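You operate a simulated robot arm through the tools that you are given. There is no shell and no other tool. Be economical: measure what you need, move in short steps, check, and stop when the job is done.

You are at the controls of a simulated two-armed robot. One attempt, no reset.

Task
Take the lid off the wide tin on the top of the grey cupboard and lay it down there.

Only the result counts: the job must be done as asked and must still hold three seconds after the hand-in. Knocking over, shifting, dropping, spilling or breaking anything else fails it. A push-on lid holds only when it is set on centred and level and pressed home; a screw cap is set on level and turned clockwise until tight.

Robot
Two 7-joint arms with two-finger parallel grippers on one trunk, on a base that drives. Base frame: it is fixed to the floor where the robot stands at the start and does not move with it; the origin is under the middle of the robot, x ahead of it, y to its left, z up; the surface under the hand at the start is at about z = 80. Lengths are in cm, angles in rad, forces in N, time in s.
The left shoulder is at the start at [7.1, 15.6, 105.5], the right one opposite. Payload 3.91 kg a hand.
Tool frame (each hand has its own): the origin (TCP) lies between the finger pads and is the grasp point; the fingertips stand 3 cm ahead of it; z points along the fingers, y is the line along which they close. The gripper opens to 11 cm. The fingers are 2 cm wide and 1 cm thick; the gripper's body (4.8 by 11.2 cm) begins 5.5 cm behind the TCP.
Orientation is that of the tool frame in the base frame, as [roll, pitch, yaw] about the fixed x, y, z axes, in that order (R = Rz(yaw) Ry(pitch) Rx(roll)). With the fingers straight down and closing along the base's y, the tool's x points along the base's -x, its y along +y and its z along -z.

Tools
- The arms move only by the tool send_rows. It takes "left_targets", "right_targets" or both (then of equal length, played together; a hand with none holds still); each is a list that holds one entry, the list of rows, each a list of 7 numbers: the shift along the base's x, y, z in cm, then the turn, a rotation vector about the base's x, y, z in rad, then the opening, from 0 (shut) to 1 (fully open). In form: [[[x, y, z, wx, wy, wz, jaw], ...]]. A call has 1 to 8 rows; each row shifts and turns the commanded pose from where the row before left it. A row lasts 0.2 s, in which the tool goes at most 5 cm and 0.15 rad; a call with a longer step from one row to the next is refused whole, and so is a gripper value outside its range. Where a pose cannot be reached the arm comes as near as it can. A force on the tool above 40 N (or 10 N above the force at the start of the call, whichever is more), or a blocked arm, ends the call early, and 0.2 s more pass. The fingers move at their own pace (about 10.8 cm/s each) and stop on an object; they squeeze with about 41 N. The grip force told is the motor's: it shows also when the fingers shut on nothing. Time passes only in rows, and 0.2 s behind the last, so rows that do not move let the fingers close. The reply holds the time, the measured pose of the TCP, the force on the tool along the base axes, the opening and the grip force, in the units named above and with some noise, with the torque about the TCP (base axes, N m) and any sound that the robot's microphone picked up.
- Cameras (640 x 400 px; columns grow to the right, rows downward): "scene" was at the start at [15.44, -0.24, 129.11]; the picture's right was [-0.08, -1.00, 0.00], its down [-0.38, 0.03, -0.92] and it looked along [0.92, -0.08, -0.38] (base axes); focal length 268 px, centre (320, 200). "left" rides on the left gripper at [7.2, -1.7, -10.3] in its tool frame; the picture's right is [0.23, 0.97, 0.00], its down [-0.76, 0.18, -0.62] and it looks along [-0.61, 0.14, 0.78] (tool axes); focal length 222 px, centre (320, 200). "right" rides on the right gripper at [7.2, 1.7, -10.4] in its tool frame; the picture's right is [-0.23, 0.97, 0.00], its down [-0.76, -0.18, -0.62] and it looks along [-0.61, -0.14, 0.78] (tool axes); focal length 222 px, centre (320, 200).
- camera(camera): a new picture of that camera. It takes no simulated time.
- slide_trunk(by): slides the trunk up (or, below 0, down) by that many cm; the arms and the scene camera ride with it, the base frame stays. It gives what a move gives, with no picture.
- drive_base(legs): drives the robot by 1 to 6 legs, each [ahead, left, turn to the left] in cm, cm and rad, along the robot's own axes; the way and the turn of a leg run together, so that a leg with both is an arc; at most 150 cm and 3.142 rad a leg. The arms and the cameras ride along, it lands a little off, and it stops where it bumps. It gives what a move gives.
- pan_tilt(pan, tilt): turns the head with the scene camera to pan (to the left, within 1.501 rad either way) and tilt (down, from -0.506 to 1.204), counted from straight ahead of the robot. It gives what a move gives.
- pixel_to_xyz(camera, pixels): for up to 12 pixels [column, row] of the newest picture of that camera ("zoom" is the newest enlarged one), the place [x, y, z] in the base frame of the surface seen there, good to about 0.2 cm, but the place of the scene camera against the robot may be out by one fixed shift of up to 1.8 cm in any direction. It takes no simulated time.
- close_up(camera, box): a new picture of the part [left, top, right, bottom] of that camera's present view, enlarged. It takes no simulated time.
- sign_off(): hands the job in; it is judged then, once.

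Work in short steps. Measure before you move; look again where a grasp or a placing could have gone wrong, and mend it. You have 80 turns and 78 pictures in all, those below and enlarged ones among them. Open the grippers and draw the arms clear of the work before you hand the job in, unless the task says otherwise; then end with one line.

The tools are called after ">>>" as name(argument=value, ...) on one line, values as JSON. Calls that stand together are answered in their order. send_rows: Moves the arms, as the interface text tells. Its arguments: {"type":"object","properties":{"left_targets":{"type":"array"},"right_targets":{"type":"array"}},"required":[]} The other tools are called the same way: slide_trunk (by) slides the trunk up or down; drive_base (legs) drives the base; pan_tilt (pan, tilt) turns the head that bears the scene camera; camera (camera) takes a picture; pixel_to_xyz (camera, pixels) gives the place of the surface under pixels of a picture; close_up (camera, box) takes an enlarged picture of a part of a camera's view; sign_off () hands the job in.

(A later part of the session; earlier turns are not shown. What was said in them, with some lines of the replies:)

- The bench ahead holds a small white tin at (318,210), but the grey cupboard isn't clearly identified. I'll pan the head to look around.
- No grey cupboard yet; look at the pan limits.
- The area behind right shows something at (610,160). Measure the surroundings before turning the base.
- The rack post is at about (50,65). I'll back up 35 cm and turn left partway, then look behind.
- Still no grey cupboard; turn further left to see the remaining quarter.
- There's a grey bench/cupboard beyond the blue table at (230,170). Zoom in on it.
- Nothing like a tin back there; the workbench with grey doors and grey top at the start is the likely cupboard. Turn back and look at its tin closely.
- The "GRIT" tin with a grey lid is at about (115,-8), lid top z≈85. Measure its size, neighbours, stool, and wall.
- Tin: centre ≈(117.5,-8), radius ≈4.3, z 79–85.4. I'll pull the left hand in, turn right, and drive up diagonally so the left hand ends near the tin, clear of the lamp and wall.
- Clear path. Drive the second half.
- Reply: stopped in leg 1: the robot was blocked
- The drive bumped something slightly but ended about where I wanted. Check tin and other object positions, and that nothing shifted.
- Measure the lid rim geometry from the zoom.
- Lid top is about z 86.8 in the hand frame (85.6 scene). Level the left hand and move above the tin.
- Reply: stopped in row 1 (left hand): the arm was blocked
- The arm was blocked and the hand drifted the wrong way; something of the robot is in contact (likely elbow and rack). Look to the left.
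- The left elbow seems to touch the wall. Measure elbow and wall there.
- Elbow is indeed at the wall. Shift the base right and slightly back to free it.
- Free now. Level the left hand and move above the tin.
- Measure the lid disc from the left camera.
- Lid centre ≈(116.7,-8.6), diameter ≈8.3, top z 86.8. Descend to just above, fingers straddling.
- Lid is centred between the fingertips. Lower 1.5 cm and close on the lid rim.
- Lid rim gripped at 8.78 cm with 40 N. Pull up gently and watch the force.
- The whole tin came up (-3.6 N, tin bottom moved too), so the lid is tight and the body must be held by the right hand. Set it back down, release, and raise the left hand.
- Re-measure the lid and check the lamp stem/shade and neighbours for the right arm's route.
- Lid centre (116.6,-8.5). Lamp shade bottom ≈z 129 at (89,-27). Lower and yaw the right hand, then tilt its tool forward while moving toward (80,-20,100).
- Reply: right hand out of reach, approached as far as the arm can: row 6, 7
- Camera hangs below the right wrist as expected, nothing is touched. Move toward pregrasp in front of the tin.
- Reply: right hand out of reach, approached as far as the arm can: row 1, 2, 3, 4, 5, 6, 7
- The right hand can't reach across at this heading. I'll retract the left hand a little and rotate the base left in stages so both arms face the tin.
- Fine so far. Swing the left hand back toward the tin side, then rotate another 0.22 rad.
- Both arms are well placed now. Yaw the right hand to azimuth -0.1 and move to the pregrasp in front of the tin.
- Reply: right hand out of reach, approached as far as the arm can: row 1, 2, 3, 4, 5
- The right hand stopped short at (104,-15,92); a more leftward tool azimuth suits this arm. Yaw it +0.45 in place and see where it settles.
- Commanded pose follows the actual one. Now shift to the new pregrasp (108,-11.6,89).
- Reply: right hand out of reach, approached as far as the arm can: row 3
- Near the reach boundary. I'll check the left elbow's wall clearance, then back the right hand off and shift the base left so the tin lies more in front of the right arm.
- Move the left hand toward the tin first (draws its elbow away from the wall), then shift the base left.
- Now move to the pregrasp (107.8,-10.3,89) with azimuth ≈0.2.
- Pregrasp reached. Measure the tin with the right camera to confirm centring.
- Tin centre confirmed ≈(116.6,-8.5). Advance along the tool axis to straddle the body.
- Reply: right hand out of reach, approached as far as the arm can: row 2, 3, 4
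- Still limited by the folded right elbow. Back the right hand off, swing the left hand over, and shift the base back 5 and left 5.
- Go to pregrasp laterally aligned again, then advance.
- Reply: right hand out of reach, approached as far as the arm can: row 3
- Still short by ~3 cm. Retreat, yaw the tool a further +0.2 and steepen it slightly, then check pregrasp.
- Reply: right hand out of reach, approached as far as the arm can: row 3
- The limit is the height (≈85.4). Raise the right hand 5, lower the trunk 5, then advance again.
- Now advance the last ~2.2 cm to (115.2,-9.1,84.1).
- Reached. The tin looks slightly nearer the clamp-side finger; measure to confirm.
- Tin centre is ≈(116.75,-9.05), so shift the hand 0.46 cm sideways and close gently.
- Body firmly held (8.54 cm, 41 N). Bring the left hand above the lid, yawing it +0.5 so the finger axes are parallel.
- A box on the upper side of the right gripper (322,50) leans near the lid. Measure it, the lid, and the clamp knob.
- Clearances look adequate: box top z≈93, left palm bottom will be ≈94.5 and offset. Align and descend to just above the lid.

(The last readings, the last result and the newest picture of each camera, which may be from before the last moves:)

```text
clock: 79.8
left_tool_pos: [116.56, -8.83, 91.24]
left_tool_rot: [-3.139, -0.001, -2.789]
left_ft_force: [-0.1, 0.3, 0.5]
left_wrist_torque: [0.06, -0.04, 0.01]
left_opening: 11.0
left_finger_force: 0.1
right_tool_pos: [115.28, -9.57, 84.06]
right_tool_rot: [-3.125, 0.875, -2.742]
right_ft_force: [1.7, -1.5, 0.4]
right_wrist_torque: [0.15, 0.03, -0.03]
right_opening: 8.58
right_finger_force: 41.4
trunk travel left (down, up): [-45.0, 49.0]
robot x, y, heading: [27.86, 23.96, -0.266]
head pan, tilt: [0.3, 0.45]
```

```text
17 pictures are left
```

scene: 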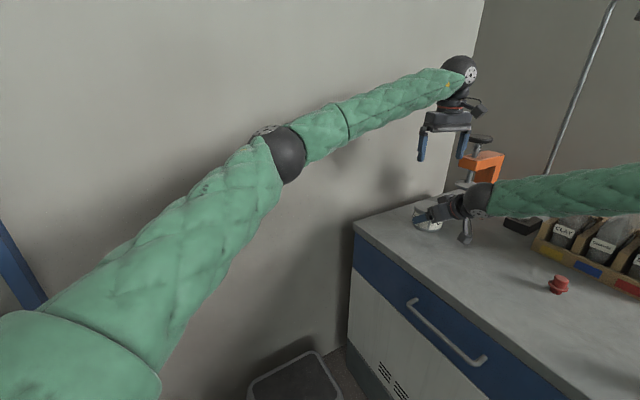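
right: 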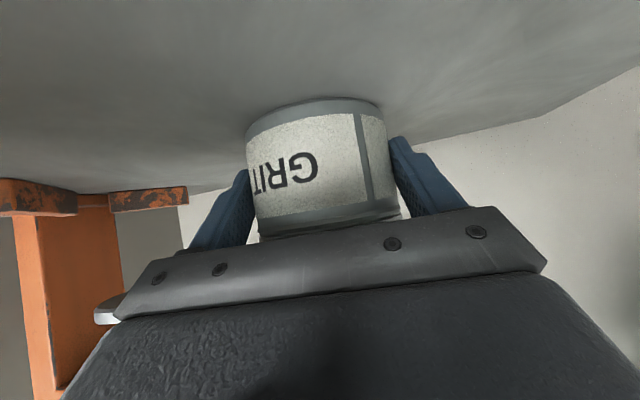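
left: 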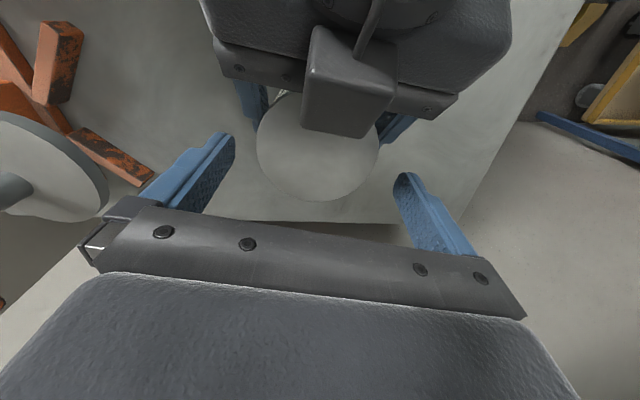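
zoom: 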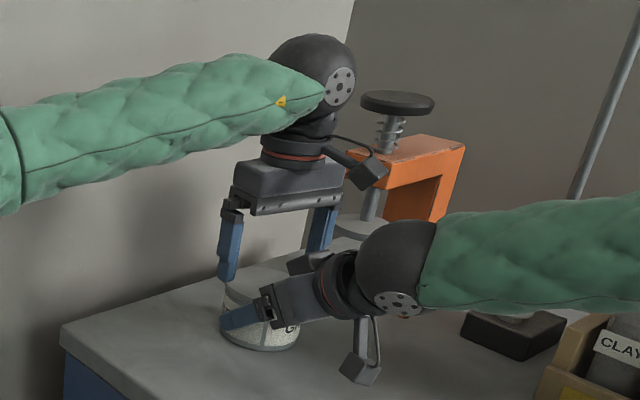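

Lid is centred between the left fingertips at (318,148). Lower to z 89.1 and grip the lid rim.

>>> send_rows(left_targets=[[[0.1, 0.05, -1.2, 0, 0, 0, 1], [0, 0, -0.9, 0, 0, 0, 1], [0, 0, 0, 0, 0, 0, 0.9], [0, 0, 0, 0, 0, 0, 0.75], [0, 0, 0, 0, 0, 0, 0.6], [0, 0, 0, 0, 0, 0, 0.6]]])

>>> close_up(camera="scene", box=[400, 140, 500, 240])

```text
clock: 81.2
left_tool_pos: [116.74, -8.79, 89.39]
left_tool_rot: [-3.139, 0.001, -2.789]
left_ft_force: [5.5, -6.9, 2.5]
left_wrist_torque: [-0.16, -0.11, 0.06]
left_opening: 8.69
left_finger_force: 41.2
right_tool_pos: [115.39, -9.55, 84.13]
right_tool_rot: [-3.127, 0.874, -2.742]
right_ft_force: [-4.8, 8.4, 0.7]
right_wrist_torque: [-0.02, -0.14, 0.03]
right_opening: 8.57
right_finger_force: 40.3
trunk travel left (down, up): [-45.0, 49.0]
robot x, y, heading: [27.97, 24.4, -0.277]
head pan, tilt: [0.3, 0.45]
heard: snap
```

```text
4.00 times, centred on (450, 190) of scene
```

zoom: 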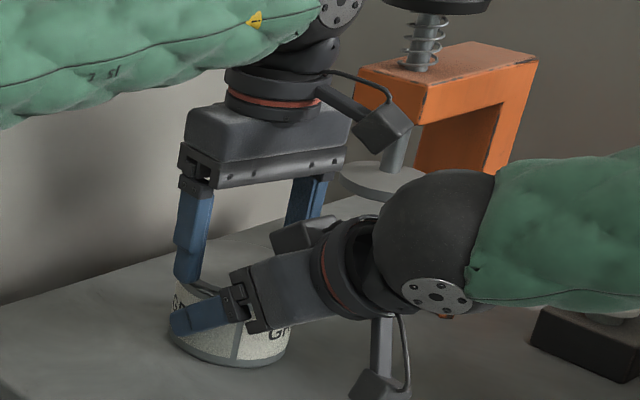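

A snap was heard; the lid may already be loosened. Pull the left hand straight up slowly while the right holds.

>>> send_rows(left_targets=[[[0, 0, 0.3, 0, 0, 0, 0.6], [0, 0, 0.3, 0, 0, 0, 0.6], [0, 0, 0.4, 0, 0, 0, 0.6], [0, 0, 0.5, 0, 0, 0, 0.6], [0, 0, 0, 0, 0, 0, 0.6]]])

>>> close_up(camera="scene", box=[400, 140, 500, 240])

```text
clock: 82.5
left_tool_pos: [116.8, -8.67, 90.66]
left_tool_rot: [-3.14, 0.001, -2.787]
left_ft_force: [-0.6, 0.4, 0.3]
left_wrist_torque: [0.0, -0.02, 0.01]
left_opening: 8.71
left_finger_force: 41.2
right_tool_pos: [115.2, -9.59, 84.08]
right_tool_rot: [-3.124, 0.876, -2.742]
right_ft_force: [-0.2, -1.9, 1.2]
right_wrist_torque: [0.15, 0.04, -0.01]
right_opening: 8.52
right_finger_force: 40.5
trunk travel left (down, up): [-45.0, 49.0]
robot x, y, heading: [28.35, 23.71, -0.271]
head pan, tilt: [0.3, 0.45]
```

```text
4.00 times, centred on (450, 190) of scene
```

zoom: 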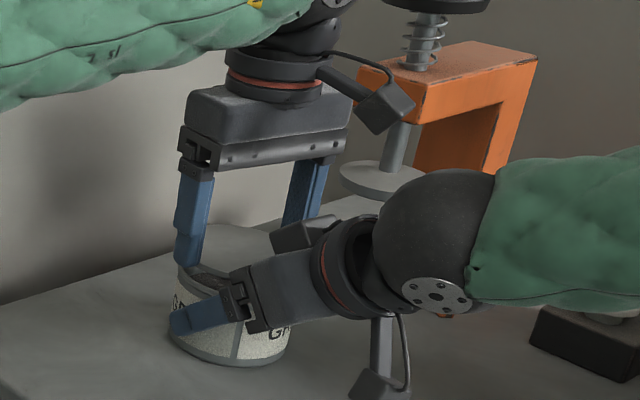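

Lid appears free (forces ~0). Move it forward from under the right gripper's overhang with a slight rise, then up.

>>> send_rows(left_targets=[[[0.2, 0.1, 0.4, 0, 0, 0, 0.6], [0.9, 0.4, 0.1, 0, 0, 0, 0.6], [0.9, 0.4, 0.1, 0, 0, 0, 0.6], [0.9, 0.4, 0.3, 0, 0, 0, 0.6], [0.9, 0.4, 0.8, 0, 0, 0, 0.6], [0.5, 0.4, 1.5, 0, 0, 0, 0.6], [0, 0, 1.5, 0, 0, 0, 0.6], [0, 0, 0, 0, 0, 0, 0.6]]])

>>> camera(camera="scene")

>>> camera(camera="left")

```text
clock: 84.2
left_tool_pos: [121.06, -6.55, 95.48]
left_tool_rot: [-3.139, 0.0, -2.79]
left_ft_force: [-0.2, 0.1, 0.0]
left_wrist_torque: [0.01, 0.01, -0.01]
left_opening: 8.67
left_finger_force: 40.7
right_tool_pos: [115.38, -9.64, 84.06]
right_tool_rot: [-3.126, 0.875, -2.742]
right_ft_force: [-0.7, -1.3, 1.7]
right_wrist_torque: [0.15, 0.11, 0.02]
right_opening: 8.52
right_finger_force: 41.4
trunk travel left (down, up): [-45.0, 49.0]
robot x, y, heading: [27.57, 24.1, -0.273]
head pan, tilt: [0.3, 0.45]
```

```text
14 pictures are left
```

scene: 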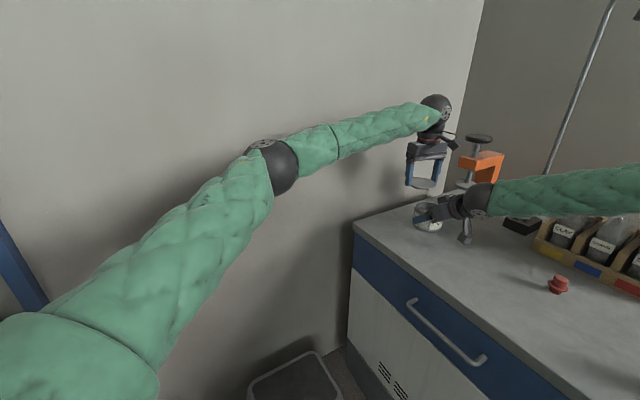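

```text
13 pictures are left
```

left: 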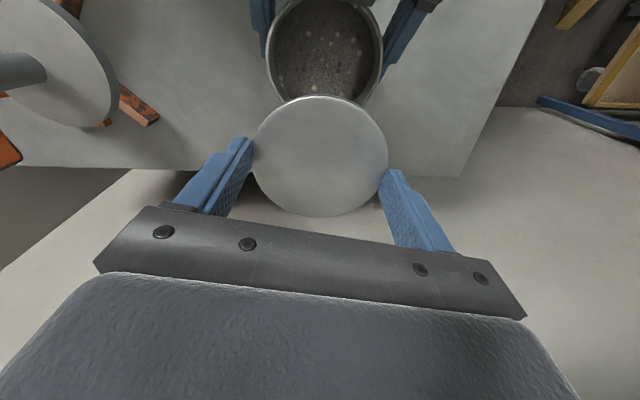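

Lid is off and grit is visible, undisturbed. Raise the left hand, then open the right hand and withdraw it along its axis.

>>> send_rows(left_targets=[[[0, 0, 2.5, 0, 0, 0, 0.6], [0, 0, 2.5, 0, 0, 0, 0.6], [0, 0, 2.5, 0, 0, 0, 0.6], [0, 0, 0, 0, 0, 0, 0.6]]], right_targets=[[[0, 0, 0, 0, 0, 0, 0.7], [0, 0, 0, 0, 0, 0, 0.9], [0, 0, 0, 0, 0, 0, 1], [0, 0, 0, 0, 0, 0, 1]]])

>>> send_rows(right_targets=[[[-1.4, -0.6, 1.3, 0, 0, 0, 1], [-1.4, -0.6, 1.3, 0, 0, 0, 1], [-2.1, -0.9, 1.9, 0, 0, 0, 1], [-2.8, -1.2, 2.6, 0, 0, 0, 1], [-2.8, -1.2, 2.6, 0, 0, 0, 1], [-2.8, -1.2, 2.0, 0, 0, 0, 1], [0, 0, 0, 0, 0, 0, 1]]])

>>> camera(camera="scene")

```text
clock: 85.2
left_tool_pos: [121.22, -6.53, 102.84]
left_tool_rot: [-3.139, 0.001, -2.787]
left_ft_force: [1.0, -0.1, -0.7]
left_wrist_torque: [0.0, 0.01, 0.01]
left_opening: 8.68
left_finger_force: 41.4
right_tool_pos: [115.34, -9.52, 84.05]
right_tool_rot: [-3.126, 0.873, -2.741]
right_ft_force: [-0.3, 1.0, 0.7]
right_wrist_torque: [-0.03, -0.01, 0.02]
right_opening: 10.98
right_finger_force: 0.1
trunk travel left (down, up): [-45.0, 49.0]
robot x, y, heading: [28.02, 24.19, -0.269]
head pan, tilt: [0.3, 0.45]
```

```text
clock: 86.8
left_tool_pos: [121.24, -6.45, 102.83]
left_tool_rot: [-3.139, 0.0, -2.788]
left_ft_force: [-0.2, 1.3, -0.5]
left_wrist_torque: [-0.05, 0.01, -0.01]
left_opening: 8.7
left_finger_force: 40.7
right_tool_pos: [102.09, -15.14, 95.72]
right_tool_rot: [-3.128, 0.872, -2.742]
right_ft_force: [0.2, -0.5, -0.8]
right_wrist_torque: [0.04, 0.01, -0.03]
right_opening: 10.98
right_finger_force: 0.1
trunk travel left (down, up): [-45.0, 49.0]
robot x, y, heading: [28.44, 23.94, -0.269]
head pan, tilt: [0.3, 0.45]
```

```text
12 pictures are left
```

scene: 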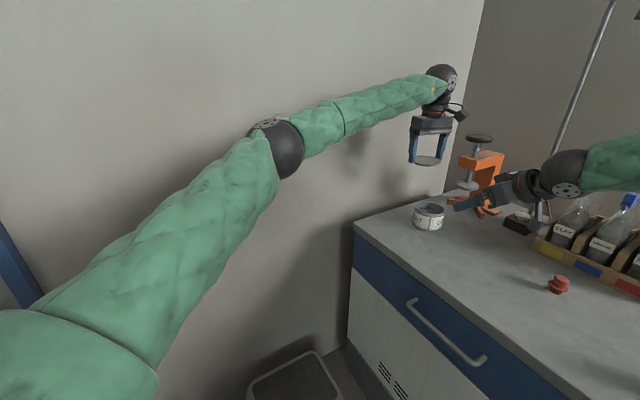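

Tin stands open and undisturbed. Withdraw the right hand further back/right.

>>> send_rows(right_targets=[[[-3, -2.5, 1, 0, 0, 0, 1], [-3, -2.5, 1, 0, 0, 0, 1], [-3, -2.5, 1, 0, 0, 0, 1], [-3, -2.5, 1, 0, 0, 0, 1], [-2, -2.5, 0, 0, 0, 0, 1], [-2, -2.5, 0, 0, 0, 0, 1], [0, 0, 0, 0, 0, 0, 1]]])

>>> pan_tilt(pan=0.0, tilt=0.5)

>>> camera(camera="scene")

```text
clock: 88.5
left_tool_pos: [121.21, -6.53, 102.84]
left_tool_rot: [-3.139, 0.0, -2.786]
left_ft_force: [0.0, 0.4, -1.8]
left_wrist_torque: [-0.04, 0.0, -0.02]
left_opening: 8.66
left_finger_force: 40.9
right_tool_pos: [86.12, -30.24, 99.92]
right_tool_rot: [-3.127, 0.873, -2.738]
right_ft_force: [0.4, 0.2, -0.1]
right_wrist_torque: [0.0, -0.02, 0.0]
right_opening: 11.01
right_finger_force: 0.1
trunk travel left (down, up): [-45.0, 49.0]
robot x, y, heading: [28.34, 23.8, -0.271]
head pan, tilt: [0.3, 0.45]
```

```text
clock: 89.2
left_tool_pos: [121.16, -6.52, 102.91]
left_tool_rot: [-3.14, 0.0, -2.787]
left_ft_force: [0.1, 0.8, -0.4]
left_wrist_torque: [-0.01, 0.04, 0.0]
left_opening: 8.65
left_finger_force: 41.3
right_tool_pos: [86.26, -30.32, 99.99]
right_tool_rot: [-3.125, 0.876, -2.743]
right_ft_force: [-0.8, 0.4, 0.2]
right_wrist_torque: [0.0, -0.01, 0.01]
right_opening: 11.03
right_finger_force: 0.1
trunk travel left (down, up): [-45.0, 49.0]
robot x, y, heading: [27.6, 23.96, -0.269]
head pan, tilt: [0.0, 0.499]
```

```text
11 pictures are left
```

scene: 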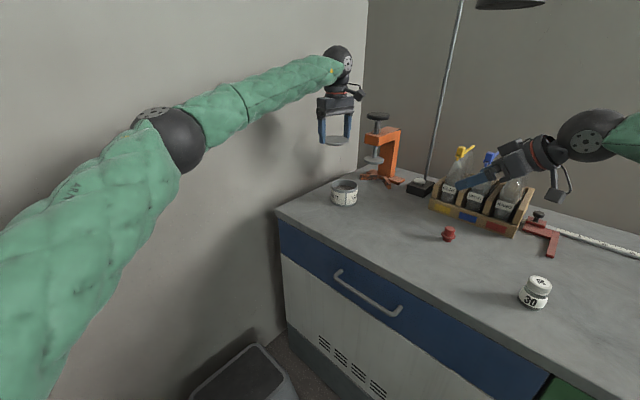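

Bench spot at about (104,-13) is free. Carry the lid there at height.

>>> send_rows(left_targets=[[[-3.4, -1.3, 0, 0, 0, 0, 0.6], [-3.4, -1.3, 0, 0, 0, 0, 0.6], [-3.4, -1.3, 0, 0, 0, 0, 0.6], [-3.4, -1.3, -1, 0, 0, 0, 0.6], [-3.4, -1.3, -2, 0, 0, 0, 0.6], [0, 0, 0, 0, 0, 0, 0.6]]])

>>> camera(camera="left")

```text
clock: 90.7
left_tool_pos: [103.99, -13.02, 99.89]
left_tool_rot: [-3.141, 0.001, -2.788]
left_ft_force: [-0.9, -0.2, 0.5]
left_wrist_torque: [0.03, -0.01, 0.0]
left_opening: 8.65
left_finger_force: 41.3
right_tool_pos: [86.1, -30.31, 99.84]
right_tool_rot: [-3.125, 0.874, -2.74]
right_ft_force: [-0.1, -0.4, 0.1]
right_wrist_torque: [-0.04, -0.01, 0.0]
right_opening: 11.01
right_finger_force: 0.2
trunk travel left (down, up): [-45.0, 49.0]
robot x, y, heading: [27.85, 23.79, -0.273]
head pan, tilt: [0.0, 0.499]
```

```text
10 pictures are left
```

left: 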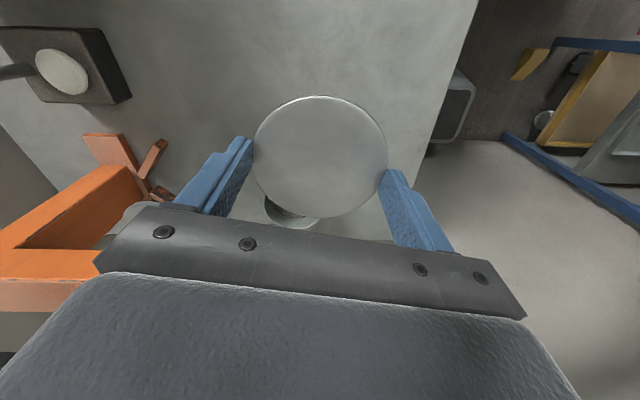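

Spot below is clear bench. Descend to just above the surface.

>>> send_rows(left_targets=[[[0, 0, -3.5, 0, 0, 0, 0.6], [0, 0, -3.5, 0, 0, 0, 0.6], [0, 0, -3.5, 0, 0, 0, 0.6], [0, 0, -3, 0, 0, 0, 0.6], [0, 0, -1.6, 0, 0, 0, 0.6], [0, 0, 0, 0, 0, 0, 0.6]]])

>>> close_up(camera="scene", box=[300, 110, 460, 260])

```text
clock: 92.0
left_tool_pos: [104.17, -13.11, 84.7]
left_tool_rot: [-3.14, 0.002, -2.786]
left_ft_force: [-0.8, -0.8, 0.4]
left_wrist_torque: [0.0, 0.01, 0.02]
left_opening: 8.67
left_finger_force: 40.9
right_tool_pos: [86.09, -30.34, 99.98]
right_tool_rot: [-3.125, 0.878, -2.74]
right_ft_force: [-0.5, -0.8, -0.3]
right_wrist_torque: [0.01, 0.02, 0.01]
right_opening: 11.01
right_finger_force: 0.0
trunk travel left (down, up): [-45.0, 49.0]
robot x, y, heading: [28.01, 24.24, -0.265]
head pan, tilt: [0.0, 0.499]
```

```text
2.67 times, centred on (380, 185) of scene
```

zoom: 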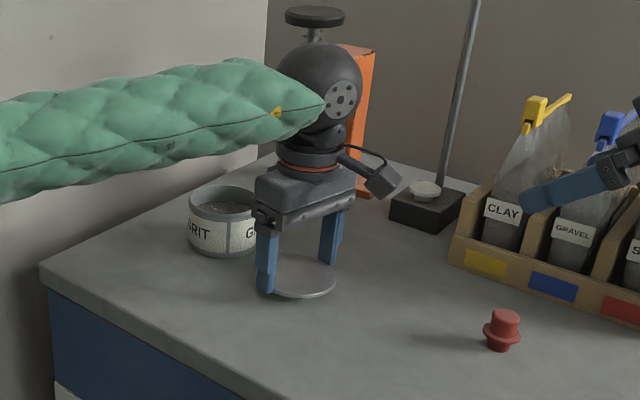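

Just above the bench. Lower in small steps until contact is felt.

>>> send_rows(left_targets=[[[0, 0, -0.4, 0, 0, 0, 0.6], [0, 0, -0.3, 0, 0, 0, 0.6], [0, 0, -0.25, 0, 0, 0, 0.6], [0, 0, 0, 0, 0, 0, 0.6]]])

```text
clock: 93.0
left_tool_pos: [104.14, -13.19, 83.63]
left_tool_rot: [-3.14, -0.001, -2.788]
left_ft_force: [-0.1, 0.0, -0.1]
left_wrist_torque: [0.02, 0.02, -0.02]
left_opening: 8.66
left_finger_force: 40.9
right_tool_pos: [86.12, -30.27, 100.01]
right_tool_rot: [-3.127, 0.875, -2.742]
right_ft_force: [0.2, 0.4, -0.1]
right_wrist_torque: [-0.01, 0.02, 0.02]
right_opening: 11.0
right_finger_force: 0.0
trunk travel left (down, up): [-45.0, 49.0]
robot x, y, heading: [28.1, 24.21, -0.267]
head pan, tilt: [0.0, 0.499]
```

>>> send_rows(left_targets=[[[0, 0, -0.15, 0, 0, 0, 0.6], [0, 0, -0.15, 0, 0, 0, 0.6], [0, 0, 0, 0, 0, 0, 0.6]]])

>>> close_up(camera="scene", box=[350, 190, 400, 230])

```text
clock: 93.8
left_tool_pos: [104.18, -13.12, 83.42]
left_tool_rot: [-3.141, 0.003, -2.789]
left_ft_force: [-0.7, -0.8, 3.5]
left_wrist_torque: [0.01, 0.04, 0.02]
left_opening: 8.64
left_finger_force: 41.3
right_tool_pos: [86.13, -30.25, 99.96]
right_tool_rot: [-3.125, 0.875, -2.743]
right_ft_force: [0.0, 0.2, -0.2]
right_wrist_torque: [0.0, 0.02, -0.01]
right_opening: 11.01
right_finger_force: 0.1
trunk travel left (down, up): [-45.0, 49.0]
robot x, y, heading: [28.18, 24.15, -0.268]
head pan, tilt: [0.0, 0.499]
```

```text
10.00 times, centred on (375, 210) of scene
```

zoom: 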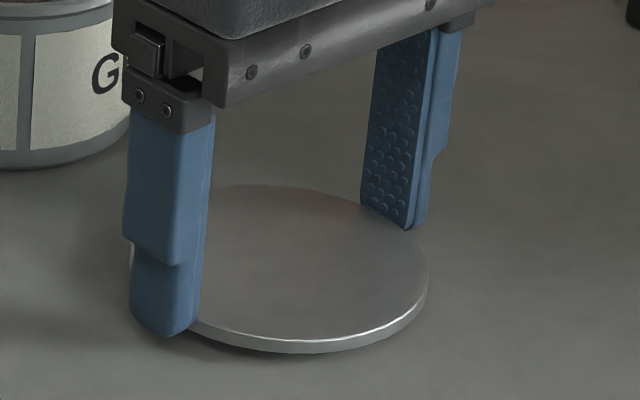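

Contact felt (+3.5 N). Open the left fingers gently and raise straight up.

>>> send_rows(left_targets=[[[0, 0, 0, 0, 0, 0, 0.8], [0, 0, 0, 0, 0, 0, 0.9], [0, 0, 0, 0, 0, 0, 1], [0, 0, 0.5, 0, 0, 0, 1], [0, 0, 2, 0, 0, 0, 1], [0, 0, 4, 0, 0, 0, 1], [0, 0, 4.5, 0, 0, 0, 1], [0, 0, 4.5, 0, 0, 0, 1]]])

>>> camera(camera="scene")

>>> camera(camera="left")

```text
clock: 95.7
left_tool_pos: [104.12, -13.13, 99.21]
left_tool_rot: [-3.14, 0.002, -2.787]
left_ft_force: [0.6, -0.3, -0.3]
left_wrist_torque: [-0.02, -0.02, -0.02]
left_opening: 11.01
left_finger_force: 0.1
right_tool_pos: [86.06, -30.34, 99.87]
right_tool_rot: [-3.126, 0.877, -2.742]
right_ft_force: [-0.8, -0.1, -1.2]
right_wrist_torque: [-0.01, 0.0, 0.05]
right_opening: 11.01
right_finger_force: 0.0
trunk travel left (down, up): [-45.0, 49.0]
robot x, y, heading: [28.05, 23.94, -0.265]
head pan, tilt: [0.0, 0.499]
```

```text
7 pictures are left
```

scene: 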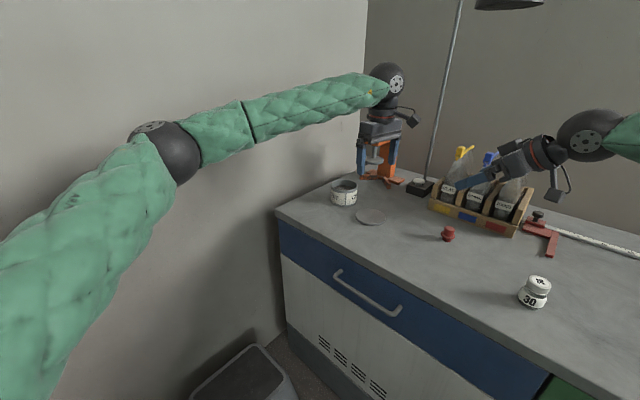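

```text
6 pictures are left
```

left: 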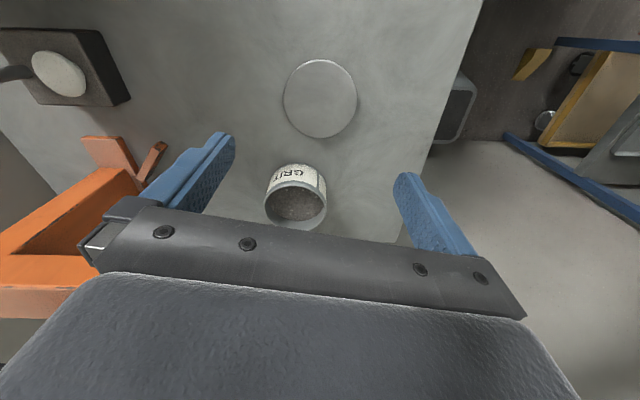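

Lid lies flat on the bench and the tin stands open. Raise both hands and back the robot off a little to be clear.

>>> send_rows(left_targets=[[[0, 0, 3, 0, 0, 0, 1], [0, 0, 3, 0, 0, 0, 1], [0, 0, 0, 0, 0, 0, 1]]], right_targets=[[[0, 0, 1.5, 0, 0, 0, 1], [0, 0, 1.5, 0, 0, 0, 1], [0, 0, 0, 0, 0, 0, 1]]])

>>> drive_base(legs=[[-15, 0, 0]])

>>> camera(camera="scene")

```text
clock: 96.5
left_tool_pos: [104.1, -13.2, 105.08]
left_tool_rot: [-3.14, 0.001, -2.787]
left_ft_force: [-0.5, 0.5, 0.3]
left_wrist_torque: [-0.01, 0.0, 0.01]
left_opening: 10.98
left_finger_force: 0.0
right_tool_pos: [86.04, -30.34, 102.88]
right_tool_rot: [-3.129, 0.874, -2.743]
right_ft_force: [0.6, 0.7, 0.1]
right_wrist_torque: [-0.01, 0.03, -0.01]
right_opening: 11.01
right_finger_force: 0.2
trunk travel left (down, up): [-45.0, 49.0]
robot x, y, heading: [28.16, 24.25, -0.265]
head pan, tilt: [0.0, 0.499]
```

```text
clock: 97.8
left_tool_pos: [89.42, -9.24, 105.17]
left_tool_rot: [-3.138, 0.003, -2.792]
left_ft_force: [-0.4, -0.2, 1.4]
left_wrist_torque: [-0.05, -0.03, -0.02]
left_opening: 11.0
left_finger_force: 0.1
right_tool_pos: [71.34, -26.43, 102.99]
right_tool_rot: [-3.123, 0.874, -2.743]
right_ft_force: [-0.7, -0.1, 0.1]
right_wrist_torque: [-0.02, 0.02, -0.01]
right_opening: 11.01
right_finger_force: 0.2
trunk travel left (down, up): [-45.0, 49.0]
robot x, y, heading: [13.9, 28.58, -0.276]
head pan, tilt: [0.0, 0.499]
```

```text
5 pictures are left
```

scene: 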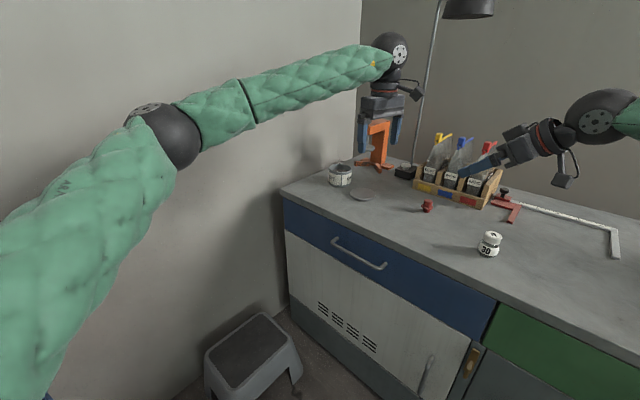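

All other items stand in place, the lid lies on the cupboard top, and both hands are open and clear. Handing in.

>>> sign_off()

```text
The job is handed in.
```

The lid is off the wide GRIT tin and lying flat beside it on the cupboard top. The tin is still upright with its contents undisturbed. I took the bench unit with the grey top and grey doors to be the grey cupboard.
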